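You operate a simulated robot arm through the tools that you are given. There is no shell and no other tool. Be economical: measure what you need, move in short steps, check, and stop when the job is done.

The job below is to be done with a simulated two-armed robot. You get a single attempt, and the scene is never put back.

JOB
On the top of the mixing bench, fold the flat blue rag in half.

Only the result counts: the job must be done as asked and must still hold three seconds after the hand-in. Knocking over, shifting, dropping, spilling or breaking anything else fails it. Flat cloth is picked up by pressing the open fingertips on it (5 to 10 N) and closing them slowly along it; thin cloth reads only 2 to 8 mm in the jaws.

ROBOT AND FRAMES
Two 7-joint arms with two-finger grippers on one trunk, on a base that drives. Base frame: it is fixed to the floor where the robot stands at the start and does not move with it; the origin is under the middle of the robot, x ahead of it, y to its left, z up; the surface under the hand at the start is at about z = 800. Lengths are in mm, angles in degrees, forces in N, time in s.
The left shoulder is at the start at [-102, 168, 1147], the right one opposite. With the tool pointing down near the work surface each hand reaches from about 260 to 860 mm from the robot's upright axis, wherever it stands, measured 20 degrees to its own side. Places, roughly: top of the mixing bench [500, -200, 800]. Payload 2.94 kg a hand.
The TCP of each hand is the grasp point between the finger pads, 30 mm short of the fingertips. In the tool frame z runs along the fingers and y along their closing line. Largest opening 138 mm; the body of the gripper starts 109 mm behind the TCP.
Orientation is told as [roll, pitch, yaw] about the base's x, y, z axes, in that order, counted from this pose: with the fingers straight down and closing along the base's y, the tool's x points along the base's -x, its y along +y and its z along -z.

CONTROLS
- The arms move only by the tool jog_arm. It takes "left_increments", "right_increments" or both (then of equal length, played together; a hand with none holds still); each is a list of rows, each a list of 7 numbers: the shift along the tool's x, y, z in mm, then the turn, a rotation vector about the tool's x, y, z in degrees, then the gripper command, from -1 (fully open) to 1 (shut), values between in proportion. In form: [[tx, ty, tz, rx, ry, rz, claw], ...]. A call has 1 to 8 rows; each row is the pose to reach, as a shift and turn from the pose commanded when the call began, along the tool's axes at that moment. Rows are played at 5 a second. More than 50 mm and 8.6 degrees between two rows, or a gripper value outside its range, and nothing of the call is played. Where a pose cannot be reached the arm comes as near as it can. A force on the tool above 40 N (or 10 N above the force at the start of the call, whichever is more), or a blocked arm, ends the call early, and 0.2 s more pass. The fingers move at their own pace and stop on an object; they squeeze with about 23 N. The grip force told is the motor's: it shows also when the fingers shut on nothing. Time passes only in rows, and 0.2 s behind the last, so rows that repeat a pose let the fingers close. The reply holds the time, the measured pose of the TCP, the force on the tool along the base axes, the opening and the grip force, in the units named above and with some noise, with the torque about the TCP (base axes, N m) and any sound that the robot's microphone picked up.
- Cameras (640 x 400 px; columns grow to the right, rows downward): "scene" is now at [-100.6, -41.3, 1615.1]; the picture's right is [-0.44, -0.90, -0.07], its down [-0.74, 0.40, -0.53] and it looks along [0.51, -0.18, -0.84] (base axes); focal length 268 px, centre (320, 200). "left" rides on the left gripper at [71, -19, -146] in its tool frame; the picture's right is [0.26, 0.97, 0.00], its down [-0.85, 0.23, -0.48] and it looks along [-0.46, 0.12, 0.88] (tool axes); focal length 280 px, centre (320, 200). "right" rides on the right gripper at [71, 19, -146] in its tool frame; the picture's right is [-0.26, 0.96, 0.00], its down [-0.85, -0.23, -0.48] and it looks along [-0.46, -0.13, 0.88] (tool axes); focal length 280 px, centre (320, 200). There is no depth. A picture from a camera that has moved, and an enlarged one, comes with that camera's place and axes in the base frame and with its lens. The place of the scene camera against the robot may be out by one fixed shift of up to 12 mm in any direction.
- capture(camera): a new picture of that camera. The clock stands still meanwhile.
- slide_trunk(by): slides the trunk up (or, below 0, down) by that many mm; the arms and the scene camera ride with it, the base frame stays. It gives what a move gives, with no picture.
- roll_base(legs): drives the robot by 1 to 6 legs, each [ahead, turn to the left] in mm and degrees, along the robot's own axes; the way and the turn of a leg run together, so that a leg with both is an arc; at most 1500 mm and 180 degrees a leg. The arms and the cameras ride along, it lands a little off, and it stops where it bumps. It gives what a move gives.
- head_to(pan, tilt): turns the head with the scene camera to pan (to the left, within 120 degrees either way) and tilt (down, from -29 to 69), counted from straight ahead of the robot. It gives what a move gives.
- close_up(camera, box): a new picture of the part [left, top, right, bottom] of that camera's present view, enlarged. The clock stands still meanwhile.
- close_job(): hands the job in; it is judged then, once.

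Work in short steps. Places have to be worked out from the pictures, the camera data and where the tool is seen: move nearer, look again, correct. Check each grasp and each placing, and mend what went wrong. You have 120 turns and 88 pictures in all, those below and enlarged ones among them. Open the grippers and draw the arms clear of the work before you hand the job in, unless the task says otherwise.

The tools are called after "Emit:" as name(argument=value, ...) on one line, values as JSON. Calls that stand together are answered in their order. jog_arm: Moves the arms, as the interface text tells. Its arguments: {"type":"object","properties":{"left_increments":{"type":"array","items":{"type":"array","items":{"type":"number"}}},"right_increments":{"type":"array","items":{"type":"array","items":{"type":"number"}}}},"required":[]} The other tools are called the same way: slide_trunk (by) slides the trunk up or down; roll_base (legs) drives the base; head_to (pan, tilt) turns the head that bears the scene camera; capture (camera) takes a picture; close_up (camera, box) takes an enlarged picture of a part of a camera's view; close_job () hands the job in.

At the start:

```text
time: 0.0
left_ee_pos: [490.9, 26.1, 1003.2]
left_tcp_rot: [2.9, -8.1, -6.0]
left_wrist_force: [-4.8, -0.4, 10.7]
left_torque: [0.05, -0.38, -0.02]
left_grip_width: 137.9
left_grip_force: 0.0
right_ee_pos: [314.3, -311.3, 1058.9]
right_tcp_rot: [-4.8, -4.6, 6.0]
right_wrist_force: [-0.1, 1.1, 0.5]
right_torque: [-0.12, 0.06, -0.01]
right_grip_width: 138.1
right_grip_force: 0.1
trunk travel left (down, up): [-300.0, 434.0]
robot x, y, heading: [-11.4, 1.1, 1.3]
head pan, tilt: [-27.5, 64.5]
```

scene: 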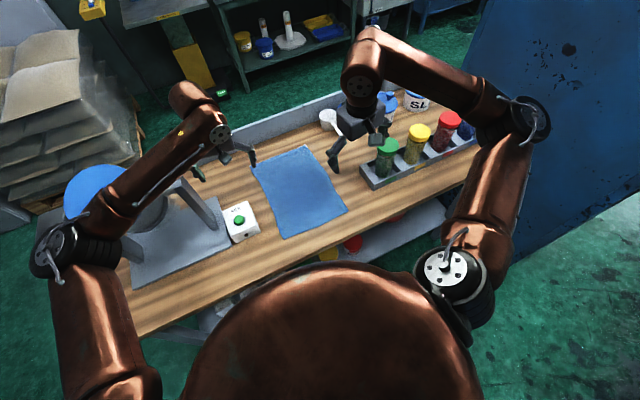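
right: 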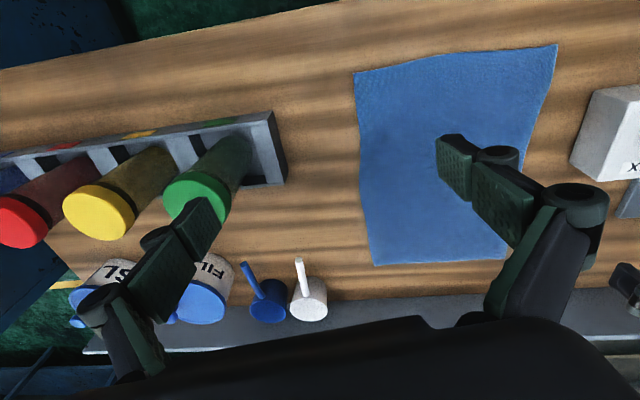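
left: 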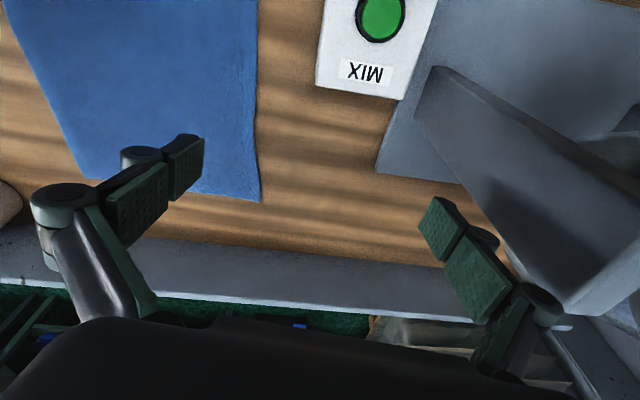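

The rag lies roughly at x 304–673, y −275…−42, with the MIX box and jar rack clear on either side. I'll level both hands first so that tool shifts match the base axes, and take a close look at the rag.

Emit:
jog_arm(left_increments=[[0, 0, 0, 1, 2.7, -2, -1], [0, 0, 0, 2, 5.4, -4, 0], [0, 0, 0, 2.9, 8.1, -6, 0.4], [0, 0, 0, 2.9, 8.1, -6, 0.5]], right_increments=[[0, 0, 0, -1.6, 1.5, 2, -1], [0, 0, 0, -3.2, 3, 4, 0], [0, 0, 0, -4.8, 4.6, 6, 0.4], [0, 0, 0, -4.8, 4.6, 6, 0.5]])

Emit:
close_up(camera="scene", box=[180, 90, 420, 260])

```text
time: 0.2
left_ee_pos: [572.0, -87.1, 911.6]
left_tcp_rot: [0.6, -11.6, -21.4]
left_wrist_force: [1.3, 0.9, 17.1]
left_torque: [-0.32, 0.6, -0.1]
left_grip_width: 138.3
left_grip_force: 0.5
right_ee_pos: [437.3, -309.2, 964.0]
right_tcp_rot: [-12.7, 3.3, 17.1]
right_wrist_force: [-2.6, -2.6, 3.8]
right_torque: [0.35, -0.37, 0.09]
right_grip_width: 137.7
right_grip_force: 0.0
trunk travel left (down, up): [-300.0, 434.0]
robot x, y, heading: [-9.3, 7.1, 1.7]
head pan, tilt: [-27.5, 64.5]
stopped in row 1 (left hand): the force on the tool passed its limit at 111 N (the readings are from after the stop); the commanded pose is now the measured one
```

```text
2.35 times, centred on (300, 175) of scene
camera zoom: at [-53.8, -55.3, 1612.1], right [-0.43, -0.9, -0.06], down [-0.76, 0.4, -0.51], along [0.48, -0.17, -0.86], focal length 630 px, centre (367, 259)
```

zoom: 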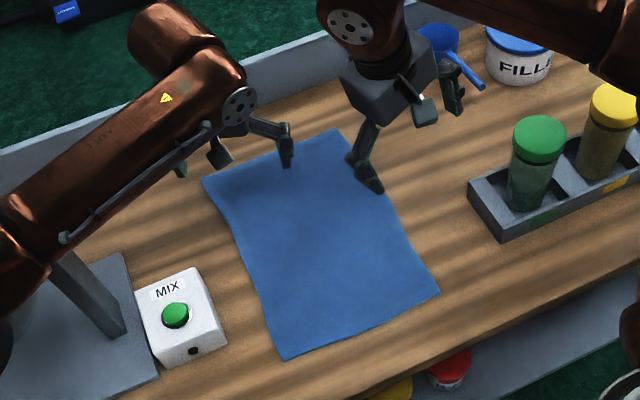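

The hands jumped unexpectedly far (left by ~140 mm, with a 111 N force), so I stop and check the scene's state before any further move.

Emit:
capture(camera="scene")

Emit:
capture(camera="left")

Emit:
capture(camera="right")

```text
83 pictures are left
camera scene: at [-53.8, -55.3, 1612.1], right [-0.43, -0.9, -0.06], down [-0.76, 0.4, -0.51], along [0.48, -0.17, -0.86], focal length 268 px, centre (320, 200)
```

scene: 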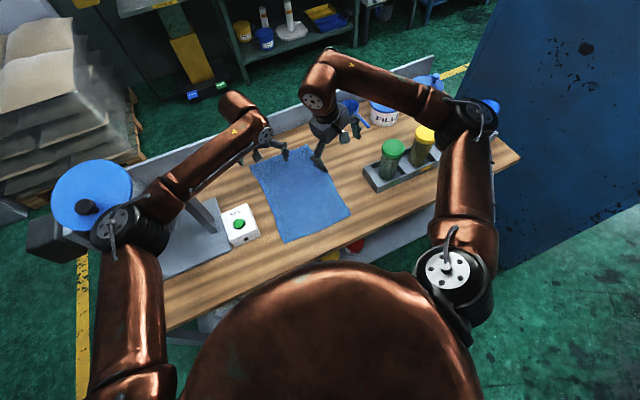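

```text
82 pictures are left
camera left: at [473.1, -71.8, 1039.2], right [0.11, 0.99, -0.04], down [0.77, -0.06, 0.64], along [0.63, -0.1, -0.77], focal length 280 px, centre (320, 200)
```

left: 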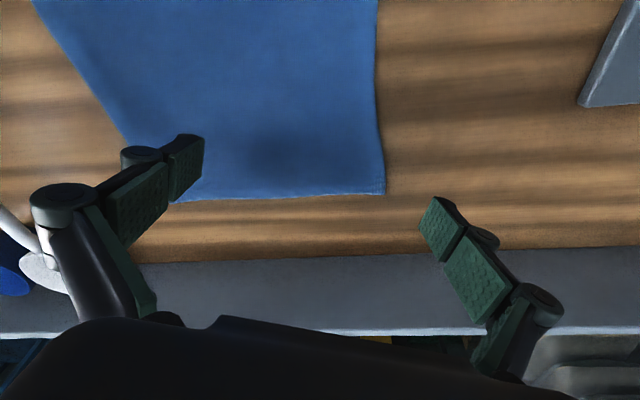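

```text
81 pictures are left
camera right: at [362.4, -279.2, 1105.8], right [-0.04, 0.97, -0.23], down [0.87, 0.14, 0.46], along [0.48, -0.18, -0.86], focal length 280 px, centre (320, 200)
```

right: 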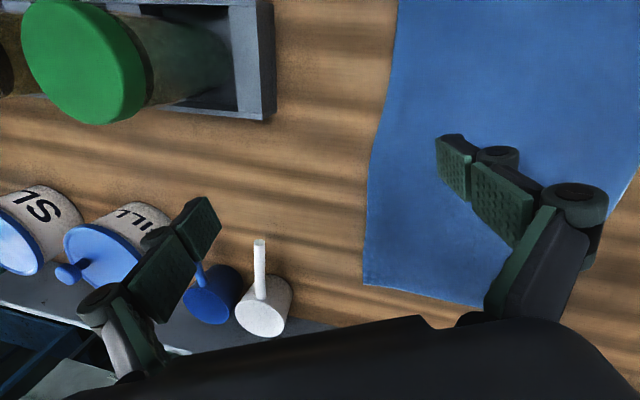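

Nothing on the bench looks disturbed; the robot seems to have lurched at start-up. I'll hold still for a few rows and see whether it settles.

Emit:
jog_arm(left_increments=[[0, 0, 0, 0, 0, 0, -1], [0, 0, 0, 0, 0, 0, -1]], right_increments=[[0, 0, 0, 0, 0, 0, -1], [0, 0, 0, 0, 0, 0, -1]])

```text
time: 0.6
left_ee_pos: [619.0, -134.6, 829.9]
left_tcp_rot: [-2.9, -5.9, -25.8]
left_wrist_force: [0.0, 0.4, 0.3]
left_torque: [-0.05, -0.06, -0.02]
left_grip_width: 138.0
left_grip_force: 0.3
right_ee_pos: [513.8, -309.5, 902.7]
right_tcp_rot: [-12.7, 8.7, 20.9]
right_wrist_force: [-2.3, -2.2, 6.9]
right_torque: [0.5, -0.29, -0.04]
right_grip_width: 138.1
right_grip_force: 0.1
trunk travel left (down, up): [-300.0, 434.0]
robot x, y, heading: [-11.1, 2.6, 1.2]
head pan, tilt: [-27.5, 64.5]
stopped in row 1 (left hand): the arm was blocked; the commanded pose is now the measured one
```

With zero commands both hands sank and moved forward; the left fingertips are now near the bench. I'll command a lift on both hands to see how they respond.

Emit:
jog_arm(left_increments=[[0, 0, -30, 0, 0, 0, -1], [0, 0, -60, 0, 0, 0, -1]], right_increments=[[0, 0, -30, 0, 0, 0, -1], [0, 0, -60, 0, 0, 0, -1]])

Emit:
capture(camera="scene")

```text
time: 0.9
left_ee_pos: [661.0, -104.4, 805.8]
left_tcp_rot: [-4.8, -4.3, -21.6]
left_wrist_force: [-1.3, -7.0, 56.8]
left_torque: [-0.26, 0.45, -0.59]
left_grip_width: 138.3
left_grip_force: 0.0
right_ee_pos: [542.9, -325.1, 903.5]
right_tcp_rot: [-15.9, 10.3, 17.3]
right_wrist_force: [-1.6, -3.0, 1.6]
right_torque: [0.3, -0.2, -0.04]
right_grip_width: 137.9
right_grip_force: 0.1
trunk travel left (down, up): [-300.0, 434.0]
robot x, y, heading: [-13.1, 1.2, 1.1]
head pan, tilt: [-27.5, 64.5]
stopped in row 1 (left hand): the arm was blocked; the commanded pose is now the measured one
```

```text
80 pictures are left
camera scene: at [28.9, -200.2, 1600.5], right [-0.45, -0.89, -0.12], down [-0.78, 0.45, -0.43], along [0.43, -0.1, -0.9], focal length 268 px, centre (320, 200)
```

scene: 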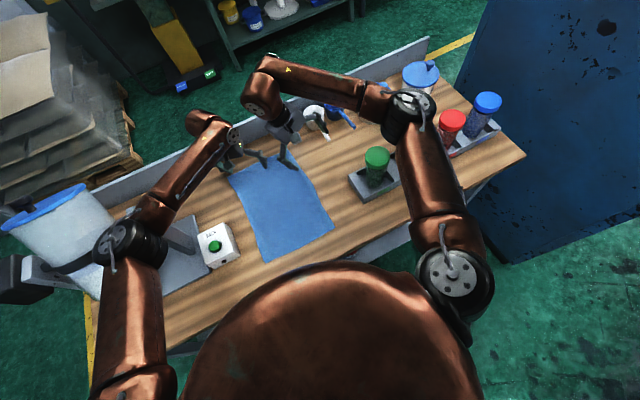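

The scene camera has shifted by 130 mm forward and 160 mm right with matching rotation: the whole robot is tilting forward-right, and the left hand is touching the bench. I'll draw the right arm's weight back toward the body while the left holds, and see whether the tilt reverses.

Emit:
jog_arm(right_increments=[[40, 12, -15, 0, 0, 0, -1], [80, 24, -30, 0, 0, 0, -1], [120, 36, -45, 0, 0, 0, -1]])

Emit:
capture(camera="scene")

```text
time: 1.2
left_ee_pos: [707.2, -86.3, 788.7]
left_tcp_rot: [-8.0, -5.1, -18.2]
left_wrist_force: [-3.7, 9.1, 21.2]
left_torque: [-1.08, -0.09, -0.06]
left_grip_width: 138.7
left_grip_force: 0.0
right_ee_pos: [572.7, -413.5, 923.6]
right_tcp_rot: [-21.3, 5.2, 5.5]
right_wrist_force: [1.1, -2.7, -1.2]
right_torque: [0.19, 0.05, -0.05]
right_grip_width: 138.1
right_grip_force: 0.1
trunk travel left (down, up): [-300.0, 434.0]
robot x, y, heading: [1.0, -1.2, -3.7]
head pan, tilt: [-27.5, 64.5]
stopped in row 1 (left hand): the arm was blocked; the commanded pose is now the measured one
```

```text
79 pictures are left
camera scene: at [49.0, -363.8, 1581.3], right [-0.52, -0.83, -0.2], down [-0.75, 0.55, -0.36], along [0.41, -0.04, -0.91], focal length 268 px, centre (320, 200)
```

scene: 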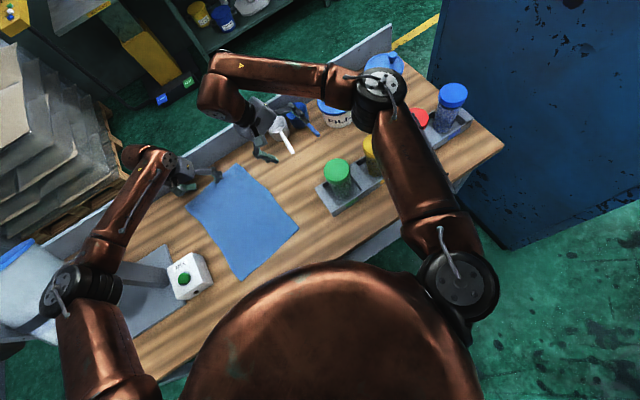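

The tilt is growing toward the right. I'll free the left hand from the bench, and bring the right hand straight down on to bare wood left of the mug, to brace the robot.

Emit:
jog_arm(left_increments=[[30, 0, -20, 0, 0, 0, -1], [60, 0, -30, 0, 0, 0, -1]], right_increments=[[15, 30, 38, 0, 0, 0, -1], [30, 45, 80, 0, 0, 0, -1]])

Emit:
capture(camera="scene")

```text
refused: row 1 steps farther than a row can; nothing moved
```

```text
78 pictures are left
camera scene: at [49.0, -363.8, 1581.3], right [-0.52, -0.83, -0.2], down [-0.75, 0.55, -0.36], along [0.41, -0.04, -0.91], focal length 268 px, centre (320, 200)
```

scene: 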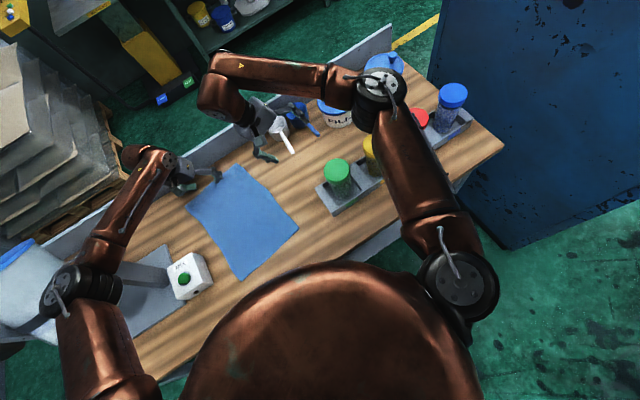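

The first row was just over the step limit and nothing moved. I'll repeat the brace with smaller steps.

Emit:
jog_arm(left_increments=[[30, 0, -20, 0, 0, 0, -1], [60, 0, -30, 0, 0, 0, -1]], right_increments=[[14, 25, 36, 0, 0, 0, -1], [28, 40, 76, 0, 0, 0, -1]])

Emit:
capture(camera="scene")

```text
time: 1.6
left_ee_pos: [752.6, -9.6, 815.1]
left_tcp_rot: [-15.7, -10.1, -4.9]
left_wrist_force: [-62.5, 24.2, 6.2]
left_torque: [0.44, -0.84, 3.01]
left_grip_width: 136.7
left_grip_force: 0.0
right_ee_pos: [642.9, -429.8, 956.1]
right_tcp_rot: [-27.7, -2.6, 0.0]
right_wrist_force: [0.5, 1.3, -0.2]
right_torque: [-0.21, 0.04, -0.11]
right_grip_width: 137.9
right_grip_force: 0.0
trunk travel left (down, up): [-300.0, 434.0]
robot x, y, heading: [10.2, -3.7, -5.3]
head pan, tilt: [-27.5, 64.5]
stopped in row 1 (left hand): the arm was blocked; the commanded pose is now the measured one
```

```text
77 pictures are left
camera scene: at [124.3, -500.0, 1553.1], right [-0.54, -0.8, -0.24], down [-0.76, 0.59, -0.28], along [0.37, 0.03, -0.93], focal length 268 px, centre (320, 200)
```

scene: 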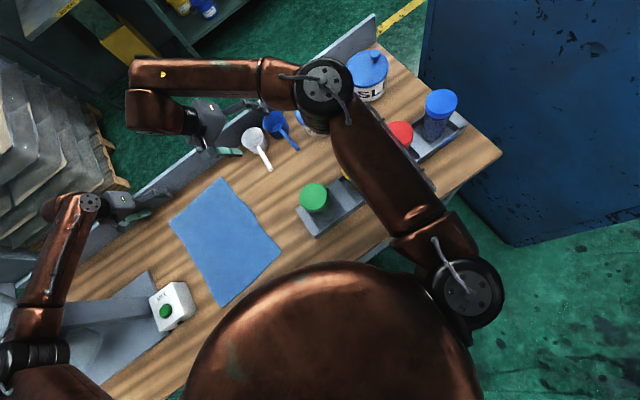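

The bench is still undisturbed and the tilt (about 18°) is slowing; the left hand is pressing the back ledge. I'll ease the left hand off the ledge, hold the right hand up clear of the mug, and see whether the robot comes back.

Emit:
jog_arm(left_increments=[[25, 0, -30, 0, 0, 0, -1], [40, 0, -60, 0, 0, 0, -1]], right_increments=[[20, 0, -30, 0, 0, 0, -1], [40, 0, -60, 0, 0, 0, -1]])

Emit:
capture(camera="scene")

```text
time: 1.8
left_ee_pos: [753.7, 90.4, 827.7]
left_tcp_rot: [-19.7, -11.9, 3.1]
left_wrist_force: [-65.1, -45.4, -32.6]
left_torque: [5.15, -0.02, -5.1]
left_grip_width: 137.0
left_grip_force: 0.0
right_ee_pos: [669.3, -409.5, 1014.8]
right_tcp_rot: [-33.2, -8.8, -1.8]
right_wrist_force: [0.5, -5.6, -2.0]
right_torque: [0.43, 0.06, -0.02]
right_grip_width: 137.7
right_grip_force: 0.1
trunk travel left (down, up): [-300.0, 434.0]
robot x, y, heading: [8.8, -6.7, -6.3]
head pan, tilt: [-27.5, 64.5]
stopped in row 1 (left hand): the force on the tool passed its limit at 82 N (the readings are from after the stop); the commanded pose is now the measured one
```

```text
76 pictures are left
camera scene: at [152.9, -525.5, 1542.4], right [-0.55, -0.8, -0.25], down [-0.76, 0.6, -0.25], along [0.35, 0.05, -0.94], focal length 268 px, centre (320, 200)
```

scene: 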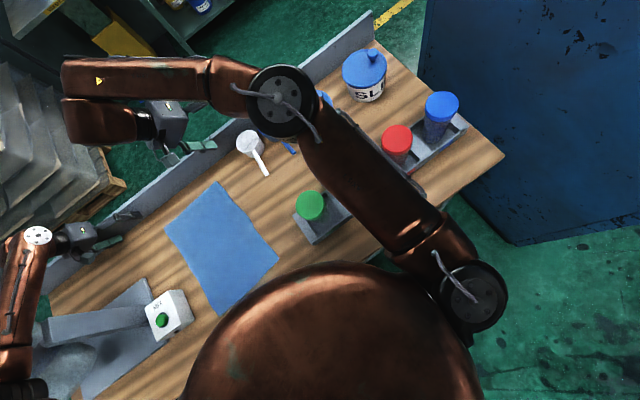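

The fall is nearly arrested (camera moved only 38 mm in the last 0.2 s), but the left hand slid along the ledge toward the mixer. I'll bring the left hand up, back and rightward, and hold the right.

Emit:
jog_arm(left_increments=[[20, -25, -30, 0, 0, 0, -1], [40, -50, -60, 0, 0, 0, -1], [60, -75, -80, 0, 0, 0, -1]], right_increments=[[0, 0, 0, 0, 0, 0, -1], [0, 0, 0, 0, 0, 0, -1], [0, 0, 0, 0, 0, 0, -1]])

Emit:
capture(camera="scene")

```text
time: 2.1
left_ee_pos: [719.9, 94.1, 826.1]
left_tcp_rot: [-27.1, -6.7, 7.8]
left_wrist_force: [1.8, 1.2, 5.0]
left_torque: [-0.37, -0.34, -0.09]
left_grip_width: 137.4
left_grip_force: 0.1
right_ee_pos: [699.5, -395.3, 1061.5]
right_tcp_rot: [-38.4, -11.6, 5.1]
right_wrist_force: [-0.9, -0.2, 0.0]
right_torque: [0.05, -0.03, 0.05]
right_grip_width: 138.1
right_grip_force: 0.1
trunk travel left (down, up): [-300.0, 434.0]
robot x, y, heading: [0.3, -5.5, -4.2]
head pan, tilt: [-27.5, 64.5]
stopped in row 1 (left hand): the arm was blocked; the commanded pose is now the measured one
```

```text
75 pictures are left
camera scene: at [205.9, -591.3, 1528.2], right [-0.52, -0.81, -0.27], down [-0.79, 0.58, -0.2], along [0.32, 0.11, -0.94], focal length 268 px, centre (320, 200)
```

scene: 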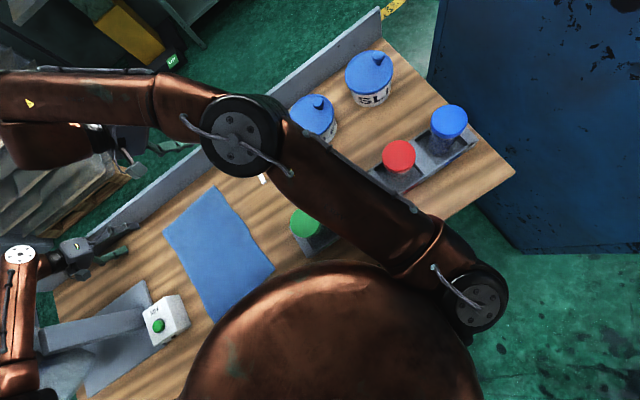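

The lean keeps growing steadily, not accelerating as a free fall would, and the hands touch nothing now. I'll raise the trunk a little instead of jogging, which clears the bench and shows whether the lean depends on the arm moves.

Emit:
slide_trunk(by=30)

Emit:
capture(camera="scene")

```text
time: 2.5
left_ee_pos: [715.0, 105.4, 836.9]
left_tcp_rot: [-33.7, -3.4, 12.7]
left_wrist_force: [2.3, -3.3, 5.8]
left_torque: [0.21, 0.14, -0.04]
left_grip_width: 138.3
left_grip_force: 0.1
right_ee_pos: [737.4, -404.7, 1063.5]
right_tcp_rot: [-38.1, -8.0, 9.4]
right_wrist_force: [0.8, -2.1, 1.8]
right_torque: [0.31, 0.21, -0.08]
right_grip_width: 137.8
right_grip_force: 0.0
trunk travel left (down, up): [-303.0, 431.0]
robot x, y, heading: [-17.2, -18.0, -0.9]
head pan, tilt: [-27.5, 64.5]
stopped: the arm was blocked; the commanded pose is now the measured one
```

```text
74 pictures are left
camera scene: at [301.9, -678.5, 1500.3], right [-0.47, -0.83, -0.3], down [-0.84, 0.53, -0.13], along [0.26, 0.19, -0.95], focal length 268 px, centre (320, 200)
```

scene: 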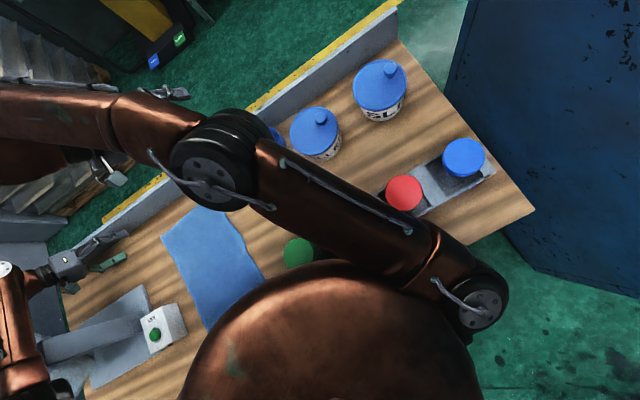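

The lean continues (about 27°). I'll try a short drive ahead to bring the base back under the body.

Emit:
roll_base(legs=[[60, 0]])

Emit:
capture(camera="scene")

```text
time: 3.2
left_ee_pos: [796.5, -1.2, 1033.8]
left_tcp_rot: [-71.3, -27.5, -0.2]
left_wrist_force: [1.5, -4.7, -2.8]
left_torque: [-0.06, -0.01, 0.04]
left_grip_width: 138.3
left_grip_force: 0.2
right_ee_pos: [698.7, -298.2, 1007.0]
right_tcp_rot: [-62.1, -0.3, 19.2]
right_wrist_force: [2.3, 7.7, 8.0]
right_torque: [0.37, 0.38, -0.48]
right_grip_width: 138.3
right_grip_force: 0.1
trunk travel left (down, up): [-303.0, 431.0]
robot x, y, heading: [-10.9, -13.1, -2.2]
head pan, tilt: [-27.5, 64.5]
stopped in leg 1: the robot was blocked; the commanded pose is now the measured one
```

```text
73 pictures are left
camera scene: at [253.6, -583.8, 1523.7], right [-0.49, -0.83, -0.26], down [-0.82, 0.54, -0.18], along [0.29, 0.12, -0.95], focal length 268 px, centre (320, 200)
```

scene: 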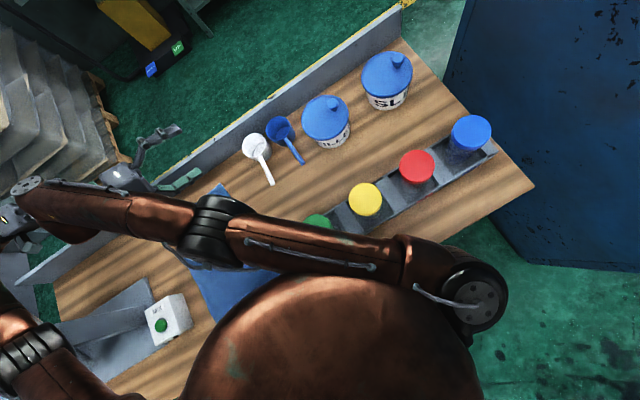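

The lean has reversed (camera back by about 105 mm) and all objects still stand. I'll just let time pass with a head command that changes nothing.

Emit:
head_to(pan=-27.5, tilt=64.5)

Emit:
capture(camera="scene")

```text
time: 3.8
left_ee_pos: [807.1, 39.8, 973.7]
left_tcp_rot: [-63.6, -20.2, 4.9]
left_wrist_force: [-1.5, 1.7, -3.6]
left_torque: [-0.45, -0.12, 0.0]
left_grip_width: 138.0
left_grip_force: 0.1
right_ee_pos: [766.1, -330.1, 964.9]
right_tcp_rot: [-56.5, 1.8, 21.9]
right_wrist_force: [2.7, 0.7, -3.6]
right_torque: [-0.33, 0.1, -0.26]
right_grip_width: 137.5
right_grip_force: 0.1
trunk travel left (down, up): [-303.0, 431.0]
robot x, y, heading: [-13.5, -15.9, -1.5]
head pan, tilt: [-27.5, 64.5]
```

```text
72 pictures are left
camera scene: at [364.2, -667.3, 1486.8], right [-0.48, -0.83, -0.28], down [-0.85, 0.52, -0.1], along [0.22, 0.19, -0.96], focal length 268 px, centre (320, 200)
```

scene: 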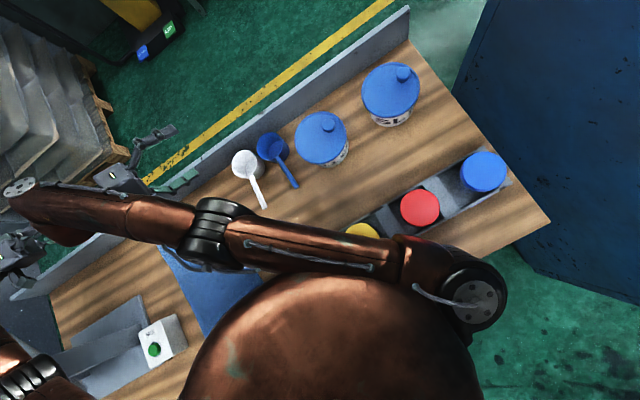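

Leaning again while merely waiting, so the drive command is what helped. I'll repeat it.

Emit:
roll_base(legs=[[60, 0]])

Emit:
capture(camera="scene")

```text
time: 4.5
left_ee_pos: [784.7, 241.6, 1245.2]
left_tcp_rot: [-94.2, -63.1, 10.7]
left_wrist_force: [7.5, 32.1, -25.5]
left_torque: [-3.27, -0.33, -1.42]
left_grip_width: 138.1
left_grip_force: 0.0
right_ee_pos: [715.9, -269.4, 1028.1]
right_tcp_rot: [-77.0, 8.1, 9.6]
right_wrist_force: [1.2, 10.7, -1.0]
right_torque: [-0.48, 0.11, -0.37]
right_grip_width: 138.1
right_grip_force: 0.8
trunk travel left (down, up): [-303.0, 431.0]
robot x, y, heading: [47.7, -14.7, -13.4]
head pan, tilt: [-27.5, 64.5]
stopped in leg 1: the robot was blocked; the commanded pose is now the measured one
```

```text
71 pictures are left
camera scene: at [214.2, -348.9, 1588.3], right [-0.65, -0.75, -0.11], down [-0.7, 0.65, -0.3], along [0.3, -0.12, -0.95], focal length 268 px, centre (320, 200)
```

scene: 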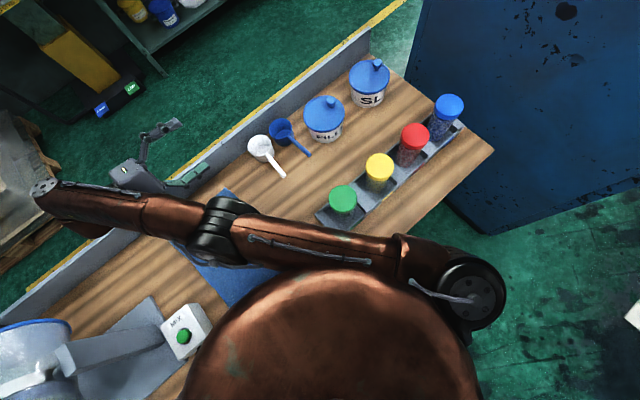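

That worked: the lean halved, to about 14°, with everything still standing. The lean is now forward-right, so I'll drive a little ahead with a right turn.

Emit:
roll_base(legs=[[50, -15]])

Emit:
capture(camera="scene")

```text
time: 5.2
left_ee_pos: [812.5, 573.9, 1102.4]
left_tcp_rot: [-116.7, -65.0, 34.8]
left_wrist_force: [16.7, 32.0, 2.2]
left_torque: [1.55, -0.66, -1.9]
left_grip_width: 137.5
left_grip_force: 0.0
right_ee_pos: [727.8, -20.0, 1001.7]
right_tcp_rot: [-92.1, 11.7, 7.2]
right_wrist_force: [0.4, 6.2, -21.2]
right_torque: [-2.6, -0.61, 0.31]
right_grip_width: 138.2
right_grip_force: 0.0
trunk travel left (down, up): [-303.0, 431.0]
robot x, y, heading: [51.4, -13.2, -15.8]
head pan, tilt: [-27.5, 64.5]
stopped in leg 1: the robot was blocked; the commanded pose is now the measured one
```

```text
70 pictures are left
camera scene: at [219.3, 109.4, 1595.2], right [-0.68, -0.73, 0.11], down [-0.68, 0.56, -0.47], along [0.28, -0.4, -0.87], focal length 268 px, centre (320, 200)
```

scene: 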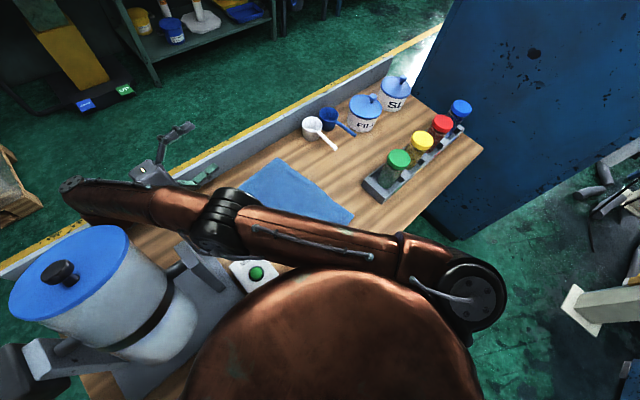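

The robot has swung through upright and now leans forward-left, moving left. I'll counter with a drive ahead and to the left.

Emit:
roll_base(legs=[[40, 15]])

Emit:
capture(camera="scene")

```text
time: 5.9
left_ee_pos: [746.2, 361.8, 1339.5]
left_tcp_rot: [-92.2, -77.5, 16.1]
left_wrist_force: [2.3, -3.7, -1.0]
left_torque: [-0.08, -0.04, -0.09]
left_grip_width: 137.5
left_grip_force: 0.1
right_ee_pos: [714.5, -152.2, 1191.6]
right_tcp_rot: [-53.5, -22.5, 10.4]
right_wrist_force: [-3.3, -5.2, 1.0]
right_torque: [0.4, -0.21, 0.55]
right_grip_width: 138.0
right_grip_force: 0.1
trunk travel left (down, up): [-303.0, 431.0]
robot x, y, heading: [31.9, -4.8, -21.8]
head pan, tilt: [-27.5, 64.5]
stopped in leg 1: the robot was blocked; the commanded pose is now the measured one
```

```text
69 pictures are left
camera scene: at [146.5, -105.5, 1595.7], right [-0.76, -0.65, 0.0], down [-0.59, 0.69, -0.41], along [0.27, -0.31, -0.91], focal length 268 px, centre (320, 200)
```

scene: 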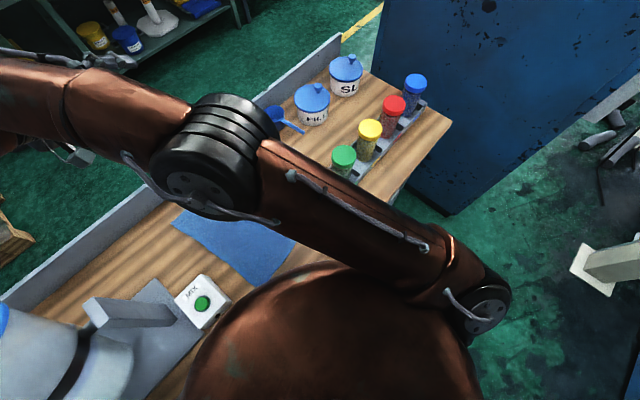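

Lean is now only about 9°, straight ahead along the robot's heading. One more short drive ahead should bring the base under it.

Emit:
roll_base(legs=[[40, 0]])

Emit:
capture(camera="scene")

```text
time: 6.7
left_ee_pos: [776.1, 492.2, 1276.8]
left_tcp_rot: [-115.1, -70.1, 36.7]
left_wrist_force: [0.4, 2.5, 5.6]
left_torque: [0.62, 0.12, -0.1]
left_grip_width: 138.1
left_grip_force: 0.0
right_ee_pos: [745.6, -70.8, 1170.5]
right_tcp_rot: [-59.5, -18.8, 9.9]
right_wrist_force: [5.7, -1.7, 9.5]
right_torque: [1.13, 0.6, -0.54]
right_grip_width: 138.1
right_grip_force: 0.1
trunk travel left (down, up): [-303.0, 431.0]
robot x, y, heading: [37.1, -5.7, -21.2]
head pan, tilt: [-27.5, 64.5]
stopped in leg 1: the robot was blocked; the commanded pose is now the measured one
```

```text
68 pictures are left
camera scene: at [196.7, 64.5, 1599.7], right [-0.75, -0.66, 0.09], down [-0.61, 0.64, -0.47], along [0.25, -0.41, -0.88], focal length 268 px, centre (320, 200)
```

scene: 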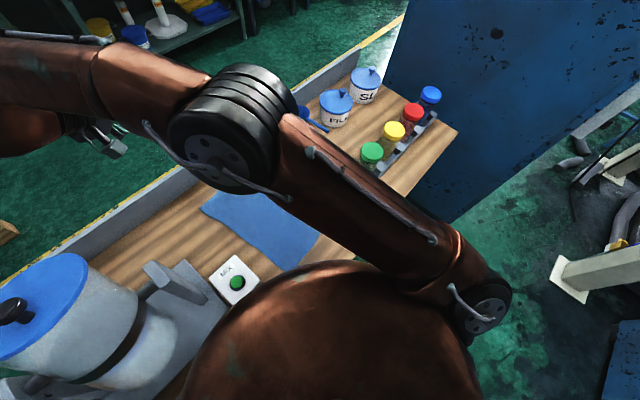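

Lean is about 10° forward with both hands in free air; the extended arms are likely what keeps pulling it over. I'll draw both hands back toward the body, high above the bench, to shift the weight back.

Emit:
jog_arm(left_increments=[[9, -41, 16, 0, 0, 0, -1], [18, -81, 32, 0, 0, 0, -1], [26, -122, 48, 0, 0, 0, -1], [35, -162, 64, 0, 0, 0, -1]], right_increments=[[45, -18, 6, 0, 0, 0, -1], [90, -36, 12, 0, 0, 0, -1], [134, -55, 19, 0, 0, 0, -1], [179, -73, 25, 0, 0, 0, -1]])

Emit:
capture(camera="scene")

```text
time: 7.0
left_ee_pos: [727.3, 409.4, 1331.8]
left_tcp_rot: [-100.7, -69.4, 28.3]
left_wrist_force: [-4.6, 2.7, 1.5]
left_torque: [0.19, 0.05, 0.34]
left_grip_width: 137.9
left_grip_force: 0.0
right_ee_pos: [723.5, -134.8, 1212.0]
right_tcp_rot: [-51.4, -31.7, 12.0]
right_wrist_force: [-3.8, 5.8, -2.2]
right_torque: [-0.59, -0.31, -0.1]
right_grip_width: 138.0
right_grip_force: 0.0
trunk travel left (down, up): [-303.0, 431.0]
robot x, y, heading: [54.7, -12.9, -17.6]
head pan, tilt: [-27.5, 64.5]
stopped in row 1 (left hand): the arm was blocked; the commanded pose is now the measured one
```

```text
67 pictures are left
camera scene: at [175.7, -4.9, 1600.3], right [-0.71, -0.7, 0.04], down [-0.64, 0.62, -0.45], along [0.29, -0.35, -0.89], focal length 268 px, centre (320, 200)
```

scene: 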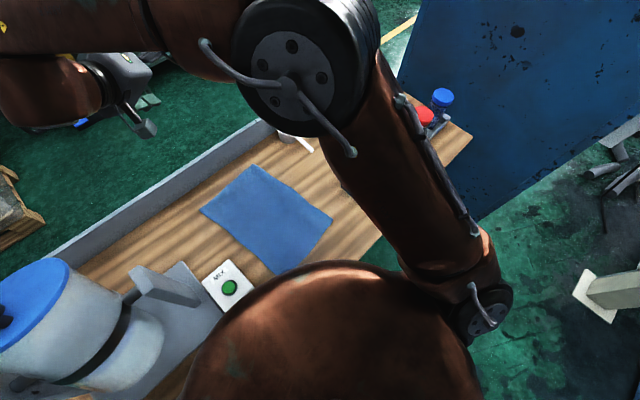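

The lean is shrinking (about 8°) and the rag is flat and untouched. I'll keep drawing the right arm back while the left holds.

Emit:
jog_arm(right_increments=[[37, -26, -14, 0, 0, 0, -1], [75, -52, -28, 0, 0, 0, -1], [112, -78, -42, 0, 0, 0, -1], [150, -104, -56, 0, 0, 0, -1]])

Emit:
capture(camera="scene")

```text
time: 7.3
left_ee_pos: [689.8, 240.7, 1388.1]
left_tcp_rot: [-86.7, -75.5, 10.9]
left_wrist_force: [-2.6, 2.2, -0.8]
left_torque: [-0.01, -0.03, 0.29]
left_grip_width: 137.4
left_grip_force: 0.1
right_ee_pos: [638.1, -299.9, 1200.9]
right_tcp_rot: [-46.0, -29.6, 4.8]
right_wrist_force: [0.2, 1.3, 3.4]
right_torque: [0.2, 0.19, -0.05]
right_grip_width: 137.8
right_grip_force: 0.1
trunk travel left (down, up): [-303.0, 431.0]
robot x, y, heading: [40.3, -8.8, -20.2]
head pan, tilt: [-27.5, 64.5]
stopped in row 1 (left hand): the arm was blocked; the commanded pose is now the measured one
```

```text
66 pictures are left
camera scene: at [120.5, -146.3, 1595.9], right [-0.74, -0.67, -0.04], down [-0.6, 0.69, -0.41], along [0.3, -0.28, -0.91], focal length 268 px, centre (320, 200)
```

scene: 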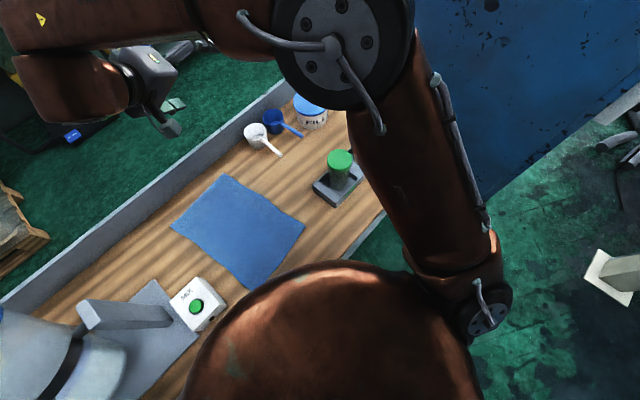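

Lean about 8°, swaying back to the right. I'll draw both hands back together along −x, still well above everything.

Emit:
jog_arm(left_increments=[[12, -44, -12, 0, 0, 0, -1], [23, -89, -23, 0, 0, 0, -1], [35, -133, -35, 0, 0, 0, -1], [47, -178, -46, 0, 0, 0, -1]], right_increments=[[40, -9, -24, 0, 0, 0, -1], [81, -18, -48, 0, 0, 0, -1], [121, -26, -73, 0, 0, 0, -1], [162, -35, -97, 0, 0, 0, -1]])

Emit:
capture(camera="scene")

```text
time: 8.2
left_ee_pos: [541.6, 234.2, 1379.1]
left_tcp_rot: [-88.1, -71.8, 13.4]
left_wrist_force: [0.9, -1.7, 1.3]
left_torque: [0.11, -0.01, -0.06]
left_grip_width: 138.0
left_grip_force: 0.0
right_ee_pos: [503.3, -254.9, 1176.9]
right_tcp_rot: [-46.1, -30.4, 7.3]
right_wrist_force: [-1.9, -1.4, 0.2]
right_torque: [0.1, -0.03, 0.09]
right_grip_width: 137.8
right_grip_force: 0.1
trunk travel left (down, up): [-303.0, 431.0]
robot x, y, heading: [48.9, -12.4, -18.0]
head pan, tilt: [-27.5, 64.5]
stopped in row 4 (left hand): the arm was blocked; the commanded pose is now the measured one
```

```text
65 pictures are left
camera scene: at [181.9, -12.1, 1598.7], right [-0.71, -0.7, 0.04], down [-0.64, 0.62, -0.45], along [0.29, -0.34, -0.89], focal length 268 px, centre (320, 200)
```

scene: 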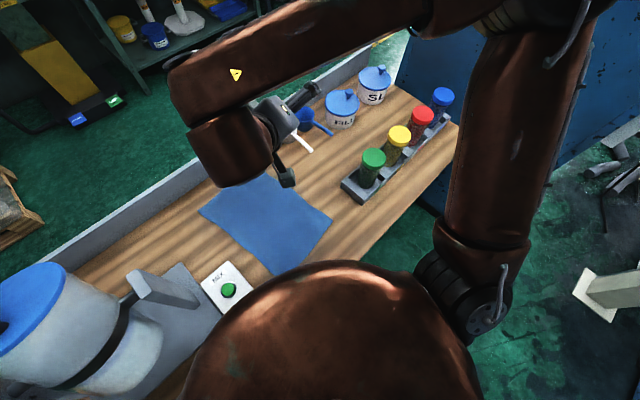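

Control is back and both arms followed for nearly four rows. I'll keep retracting both.

Emit:
jog_arm(left_increments=[[20, -30, -8, 0, 0, 0, -1], [40, -60, -17, 0, 0, 0, -1], [60, -90, -26, 0, 0, 0, -1], [79, -119, -34, 0, 0, 0, -1]], right_increments=[[33, -18, -8, 0, 0, 0, -1], [66, -36, -16, 0, 0, 0, -1], [100, -55, -25, 0, 0, 0, -1], [133, -73, -33, 0, 0, 0, -1]])

Emit:
capture(camera="scene")

```text
time: 8.6
left_ee_pos: [472.4, 112.5, 1407.2]
left_tcp_rot: [-70.8, -76.4, -4.6]
left_wrist_force: [-3.5, 0.9, -0.1]
left_torque: [-0.08, -0.08, 0.37]
left_grip_width: 137.7
left_grip_force: 0.1
right_ee_pos: [429.8, -372.6, 1170.1]
right_tcp_rot: [-39.7, -32.4, 1.9]
right_wrist_force: [-0.1, 0.3, 1.8]
right_torque: [0.1, 0.06, -0.02]
right_grip_width: 138.3
right_grip_force: 0.0
trunk travel left (down, up): [-303.0, 431.0]
robot x, y, heading: [46.8, -7.4, -19.1]
head pan, tilt: [-27.5, 64.5]
stopped in row 1 (left hand): the arm was blocked; the commanded pose is now the measured one
```

```text
64 pictures are left
camera scene: at [117.1, -166.7, 1596.5], right [-0.73, -0.68, -0.05], down [-0.61, 0.68, -0.41], along [0.32, -0.26, -0.91], focal length 268 px, centre (320, 200)
```

scene: 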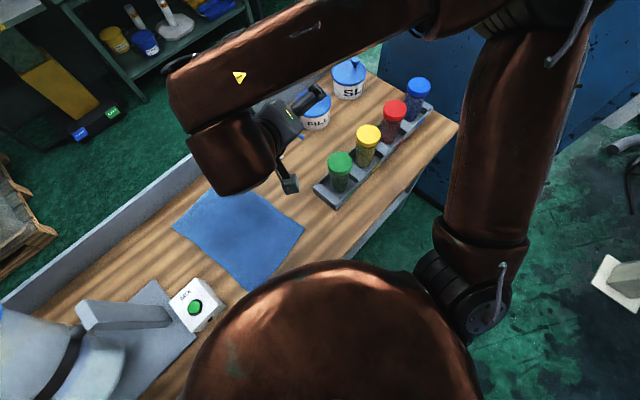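

The robot sways sideways by a few degrees while I pull in. I'll continue retracting, the left hand back out over its own side.

Emit:
jog_arm(left_increments=[[22, -19, -30, 0, 0, 0, -1], [44, -38, -60, 0, 0, 0, -1], [66, -56, -90, 0, 0, 0, -1], [88, -75, -121, 0, 0, 0, -1]], right_increments=[[23, -5, -15, 0, 0, 0, -1], [46, -10, -30, 0, 0, 0, -1], [69, -14, -45, 0, 0, 0, -1], [92, -19, -60, 0, 0, 0, -1]])

Emit:
capture(camera="scene")

```text
time: 9.0
left_ee_pos: [513.9, 341.7, 1316.5]
left_tcp_rot: [-103.0, -70.8, 26.2]
left_wrist_force: [1.6, -0.8, 3.7]
left_torque: [0.42, 0.16, -0.1]
left_grip_width: 137.8
left_grip_force: 0.1
right_ee_pos: [462.8, -190.3, 1183.7]
right_tcp_rot: [-48.9, -29.0, 6.7]
right_wrist_force: [1.0, 0.2, -0.1]
right_torque: [0.1, -0.04, 0.04]
right_grip_width: 137.8
right_grip_force: 0.0
trunk travel left (down, up): [-303.0, 431.0]
robot x, y, heading: [47.6, -11.0, -18.8]
head pan, tilt: [-27.5, 64.5]
stopped in row 2 (right hand): the arm was blocked; the commanded pose is now the measured one
```

```text
63 pictures are left
camera scene: at [176.0, -14.3, 1597.6], right [-0.72, -0.69, 0.04], down [-0.63, 0.63, -0.45], along [0.28, -0.35, -0.89], focal length 268 px, centre (320, 200)
```

scene: 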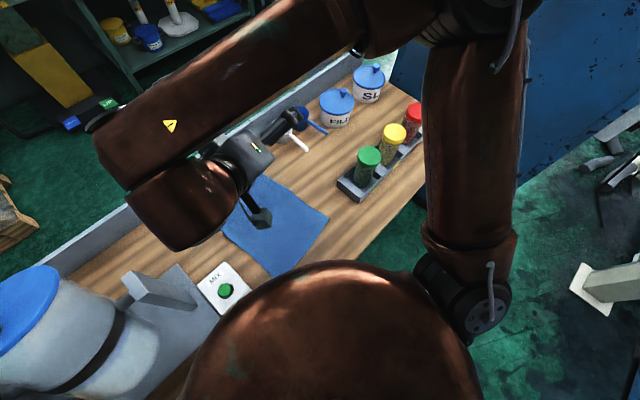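

The robot rocks between two fixed leans, about 8° ahead, as if resting on its front edge. Both arms keep responding, so I'll continue to bring their weight back.

Emit:
jog_arm(left_increments=[[15, -46, -12, 0, 0, 0, -1], [30, -92, -24, 0, 0, 0, -1], [44, -138, -36, 0, 0, 0, -1], [59, -185, -48, 0, 0, 0, -1]], right_increments=[[39, -26, -3, 0, 0, 0, -1], [78, -52, -6, 0, 0, 0, -1], [117, -78, -9, 0, 0, 0, -1], [156, -104, -12, 0, 0, 0, -1]])

Emit:
capture(camera="scene")

```text
refused: row 4 steps farther than a row can; nothing moved
```

```text
62 pictures are left
camera scene: at [176.0, -14.3, 1597.6], right [-0.72, -0.69, 0.04], down [-0.63, 0.63, -0.45], along [0.28, -0.35, -0.89], focal length 268 px, centre (320, 200)
```

scene: 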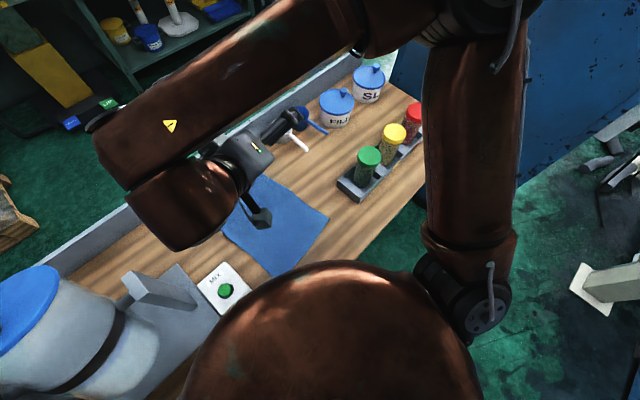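

A row was marginally too long. I'll repeat with slightly shorter steps.

Emit:
jog_arm(left_increments=[[13, -42, -11, 0, 0, 0, -1], [26, -84, -22, 0, 0, 0, -1], [39, -126, -33, 0, 0, 0, -1], [52, -168, -44, 0, 0, 0, -1]], right_increments=[[37, -24, -3, 0, 0, 0, -1], [74, -48, -6, 0, 0, 0, -1], [111, -72, -9, 0, 0, 0, -1], [148, -96, -12, 0, 0, 0, -1]])

```text
time: 9.5
left_ee_pos: [405.7, 165.3, 1334.8]
left_tcp_rot: [-68.6, -72.3, -6.4]
left_wrist_force: [-0.3, 0.4, -0.3]
left_torque: [-0.01, 0.0, 0.03]
left_grip_width: 137.8
left_grip_force: 0.1
right_ee_pos: [373.8, -314.8, 1124.4]
right_tcp_rot: [-44.8, -27.3, 12.8]
right_wrist_force: [-1.1, -0.4, 0.2]
right_torque: [0.07, 0.0, 0.07]
right_grip_width: 137.8
right_grip_force: 0.0
trunk travel left (down, up): [-303.0, 431.0]
robot x, y, heading: [50.6, -8.2, -18.4]
head pan, tilt: [-27.5, 64.5]
stopped in row 2 (right hand): the arm was blocked; the commanded pose is now the measured one
```

Both hands are nearly in; one more retraction, then I'll check the lean.

Emit:
jog_arm(left_increments=[[23, -27, -21, 0, 0, 0, -1], [46, -54, -42, 0, 0, 0, -1], [69, -81, -64, 0, 0, 0, -1]], right_increments=[[38, -21, -6, 0, 0, 0, -1], [77, -43, -13, 0, 0, 0, -1], [116, -65, -20, 0, 0, 0, -1]])

Emit:
capture(camera="scene")

```text
time: 9.9
left_ee_pos: [339.4, 53.3, 1365.2]
left_tcp_rot: [-52.0, -76.2, -24.7]
left_wrist_force: [2.1, 0.2, -2.6]
left_torque: [-0.25, -0.02, -0.28]
left_grip_width: 137.4
left_grip_force: 0.1
right_ee_pos: [312.0, -435.0, 1110.2]
right_tcp_rot: [-35.8, -32.8, 3.3]
right_wrist_force: [-2.0, -3.6, -1.8]
right_torque: [0.21, -0.13, 0.16]
right_grip_width: 138.0
right_grip_force: 0.1
trunk travel left (down, up): [-303.0, 431.0]
robot x, y, heading: [54.0, -13.1, -18.7]
head pan, tilt: [-27.5, 64.5]
stopped in row 1 (left hand): the arm was blocked; the commanded pose is now the measured one
```

```text
61 pictures are left
camera scene: at [107.4, -209.1, 1595.1], right [-0.72, -0.68, -0.08], down [-0.61, 0.69, -0.4], along [0.33, -0.24, -0.91], focal length 268 px, centre (320, 200)
```

scene: 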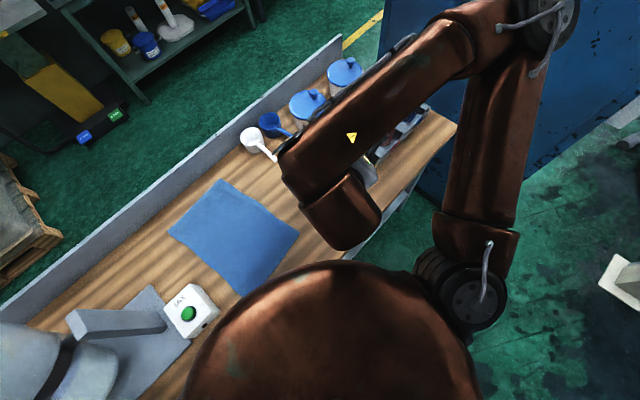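

Arms are in, and the robot still rocks about 8° forward on its front edge. Lowering the trunk lowers the centre of mass; both hands have room above the bench for it.

Emit:
slide_trunk(by=-80)

Emit:
capture(camera="scene")

```text
time: 10.2
left_ee_pos: [392.3, 256.3, 1309.2]
left_tcp_rot: [-96.6, -75.9, 17.9]
left_wrist_force: [-0.9, -0.7, -0.7]
left_torque: [-0.03, 0.07, 0.16]
left_grip_width: 137.9
left_grip_force: 0.0
right_ee_pos: [365.1, -301.9, 1145.7]
right_tcp_rot: [-43.4, -32.7, -0.2]
right_wrist_force: [-1.3, 0.5, 0.3]
right_torque: [0.06, -0.1, 0.19]
right_grip_width: 137.8
right_grip_force: 0.1
trunk travel left (down, up): [-300.0, 434.0]
robot x, y, heading: [54.8, -15.6, -18.7]
head pan, tilt: [-27.5, 64.5]
stopped: the arm was blocked; the commanded pose is now the measured one
```

```text
60 pictures are left
camera scene: at [154.0, -85.9, 1591.5], right [-0.72, -0.69, 0.0], down [-0.62, 0.65, -0.43], along [0.3, -0.31, -0.9], focal length 268 px, centre (320, 200)
```

scene: 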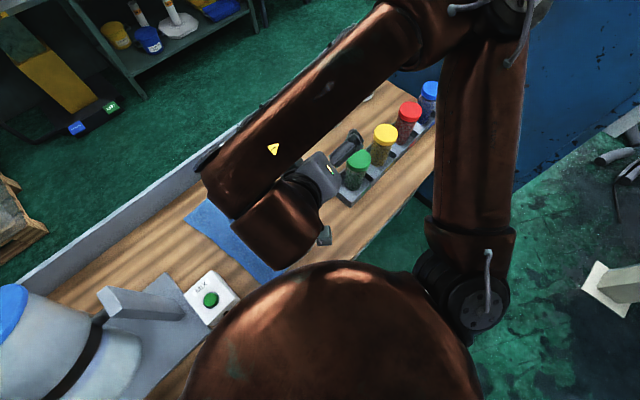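

The sway itself trips the "blocked" check. Now with the arms in, I'll let it settle with neutral head commands and watch.

Emit:
head_to(pan=-27.5, tilt=64.5)

Emit:
head_to(pan=-27.5, tilt=64.5)

Emit:
capture(camera="scene")

```text
time: 10.8
left_ee_pos: [351.5, 160.2, 1328.8]
left_tcp_rot: [-65.0, -77.8, -11.7]
left_wrist_force: [-3.9, 1.6, 0.9]
left_torque: [0.1, -0.06, 0.37]
left_grip_width: 137.9
left_grip_force: 0.1
right_ee_pos: [341.5, -341.7, 1108.0]
right_tcp_rot: [-42.8, -29.6, 9.1]
right_wrist_force: [-1.3, 1.2, 1.3]
right_torque: [-0.07, 0.03, -0.12]
right_grip_width: 137.9
right_grip_force: 0.1
trunk travel left (down, up): [-300.0, 434.0]
robot x, y, heading: [48.6, -11.2, -20.3]
head pan, tilt: [-27.5, 64.5]
```

```text
time: 11.4
left_ee_pos: [401.9, 261.4, 1308.7]
left_tcp_rot: [-96.9, -75.7, 18.3]
left_wrist_force: [0.6, 1.5, 0.4]
left_torque: [-0.02, 0.04, 0.0]
left_grip_width: 138.0
left_grip_force: 0.0
right_ee_pos: [374.6, -284.9, 1136.6]
right_tcp_rot: [-45.2, -30.1, 3.8]
right_wrist_force: [-0.3, 0.6, -9.2]
right_torque: [-1.06, -0.4, 0.08]
right_grip_width: 138.1
right_grip_force: 0.0
trunk travel left (down, up): [-300.0, 434.0]
robot x, y, heading: [52.6, -9.2, -18.2]
head pan, tilt: [-27.5, 64.5]
```

```text
59 pictures are left
camera scene: at [170.0, -60.5, 1590.9], right [-0.72, -0.7, 0.01], down [-0.63, 0.64, -0.44], along [0.29, -0.32, -0.9], focal length 268 px, centre (320, 200)
```

scene: 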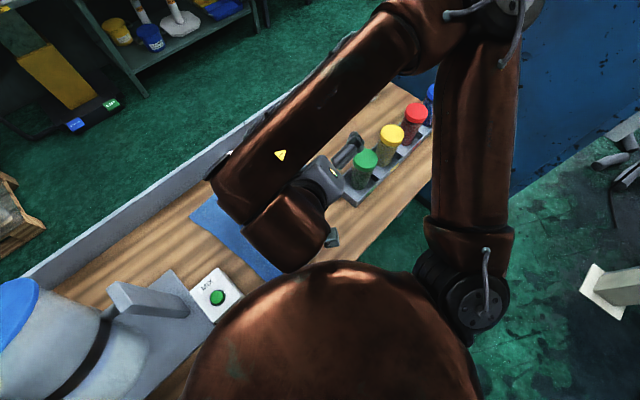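

The robot rocks steadily while leaning against the bench front, so I need more weight behind it. I'll swing both hands outward and back, above the jars on the right and clear of the tank on the left.

Emit:
jog_arm(left_increments=[[5, -20, -39, 0, 0, 0, -1], [10, -40, -78, 0, 0, 0, -1], [16, -60, -116, 0, 0, 0, -1], [21, -81, -155, 0, 0, 0, -1]], right_increments=[[22, -38, 13, 0, 0, 0, -1], [44, -75, 26, 0, 0, 0, -1], [66, -112, 38, 0, 0, 0, -1], [88, -150, 51, 0, 0, 0, -1]])

```text
time: 11.9
left_ee_pos: [303.4, 154.9, 1340.1]
left_tcp_rot: [-62.0, -76.4, -16.2]
left_wrist_force: [-3.7, -2.7, 2.0]
left_torque: [0.29, 0.01, 0.49]
left_grip_width: 138.0
left_grip_force: 0.0
right_ee_pos: [326.2, -410.1, 1096.0]
right_tcp_rot: [-31.8, -30.7, 0.1]
right_wrist_force: [12.2, 24.6, 3.8]
right_torque: [-2.18, 1.16, -1.8]
right_grip_width: 137.9
right_grip_force: 0.0
right hand out of reach, approached as far as the arm can: row 2
trunk travel left (down, up): [-300.0, 434.0]
robot x, y, heading: [45.7, -5.1, -20.0]
head pan, tilt: [-27.5, 64.5]
stopped in row 2 (right hand): the arm was blocked; the commanded pose is now the measured one
```

The right hand met something (about 25 N sideways) and reported a reach limit; I'll look from both hands.

Emit:
capture(camera="scene")

Emit:
capture(camera="right")

Emit:
capture(camera="left")

```text
58 pictures are left
camera scene: at [166.8, -43.7, 1594.0], right [-0.74, -0.68, 0.02], down [-0.61, 0.65, -0.44], along [0.28, -0.34, -0.9], focal length 268 px, centre (320, 200)
```

scene: 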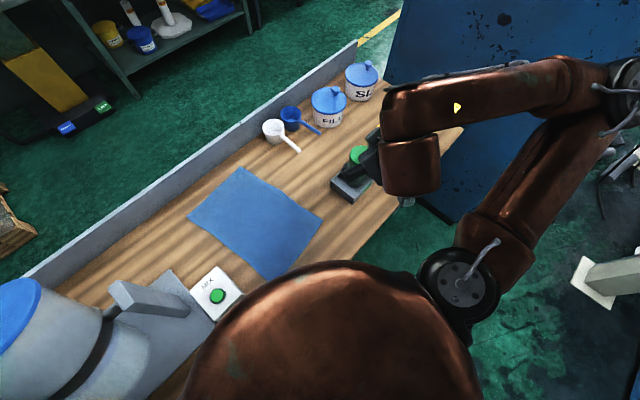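

```text
57 pictures are left
camera right: at [206.6, -317.3, 1158.1], right [0.48, 0.82, -0.3], down [0.46, 0.05, 0.89], along [0.74, -0.57, -0.35], focal length 280 px, centre (320, 200)
```

right: 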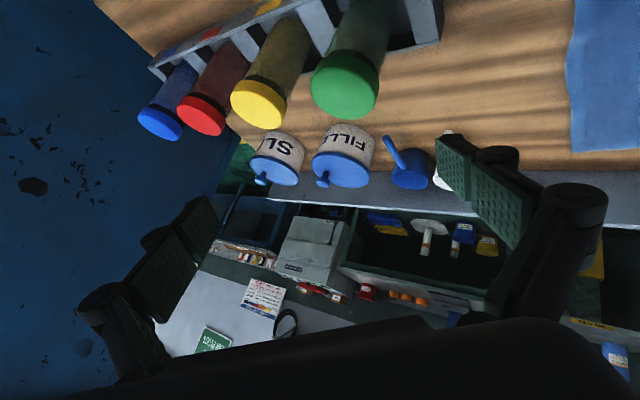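

```text
56 pictures are left
camera left: at [241.2, 296.9, 1291.2], right [0.86, 0.22, -0.45], down [0.32, 0.46, 0.83], along [0.39, -0.86, 0.32], focal length 280 px, centre (320, 200)
```

left: 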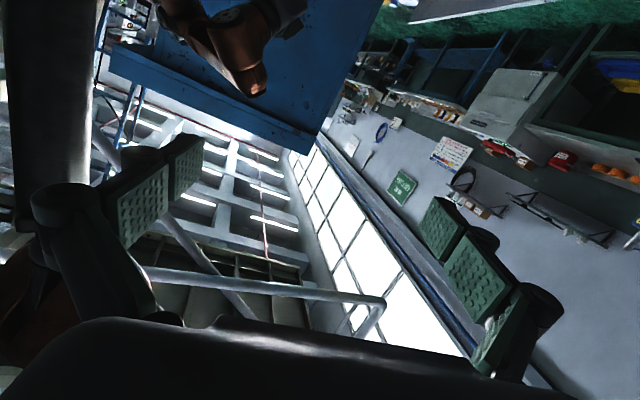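

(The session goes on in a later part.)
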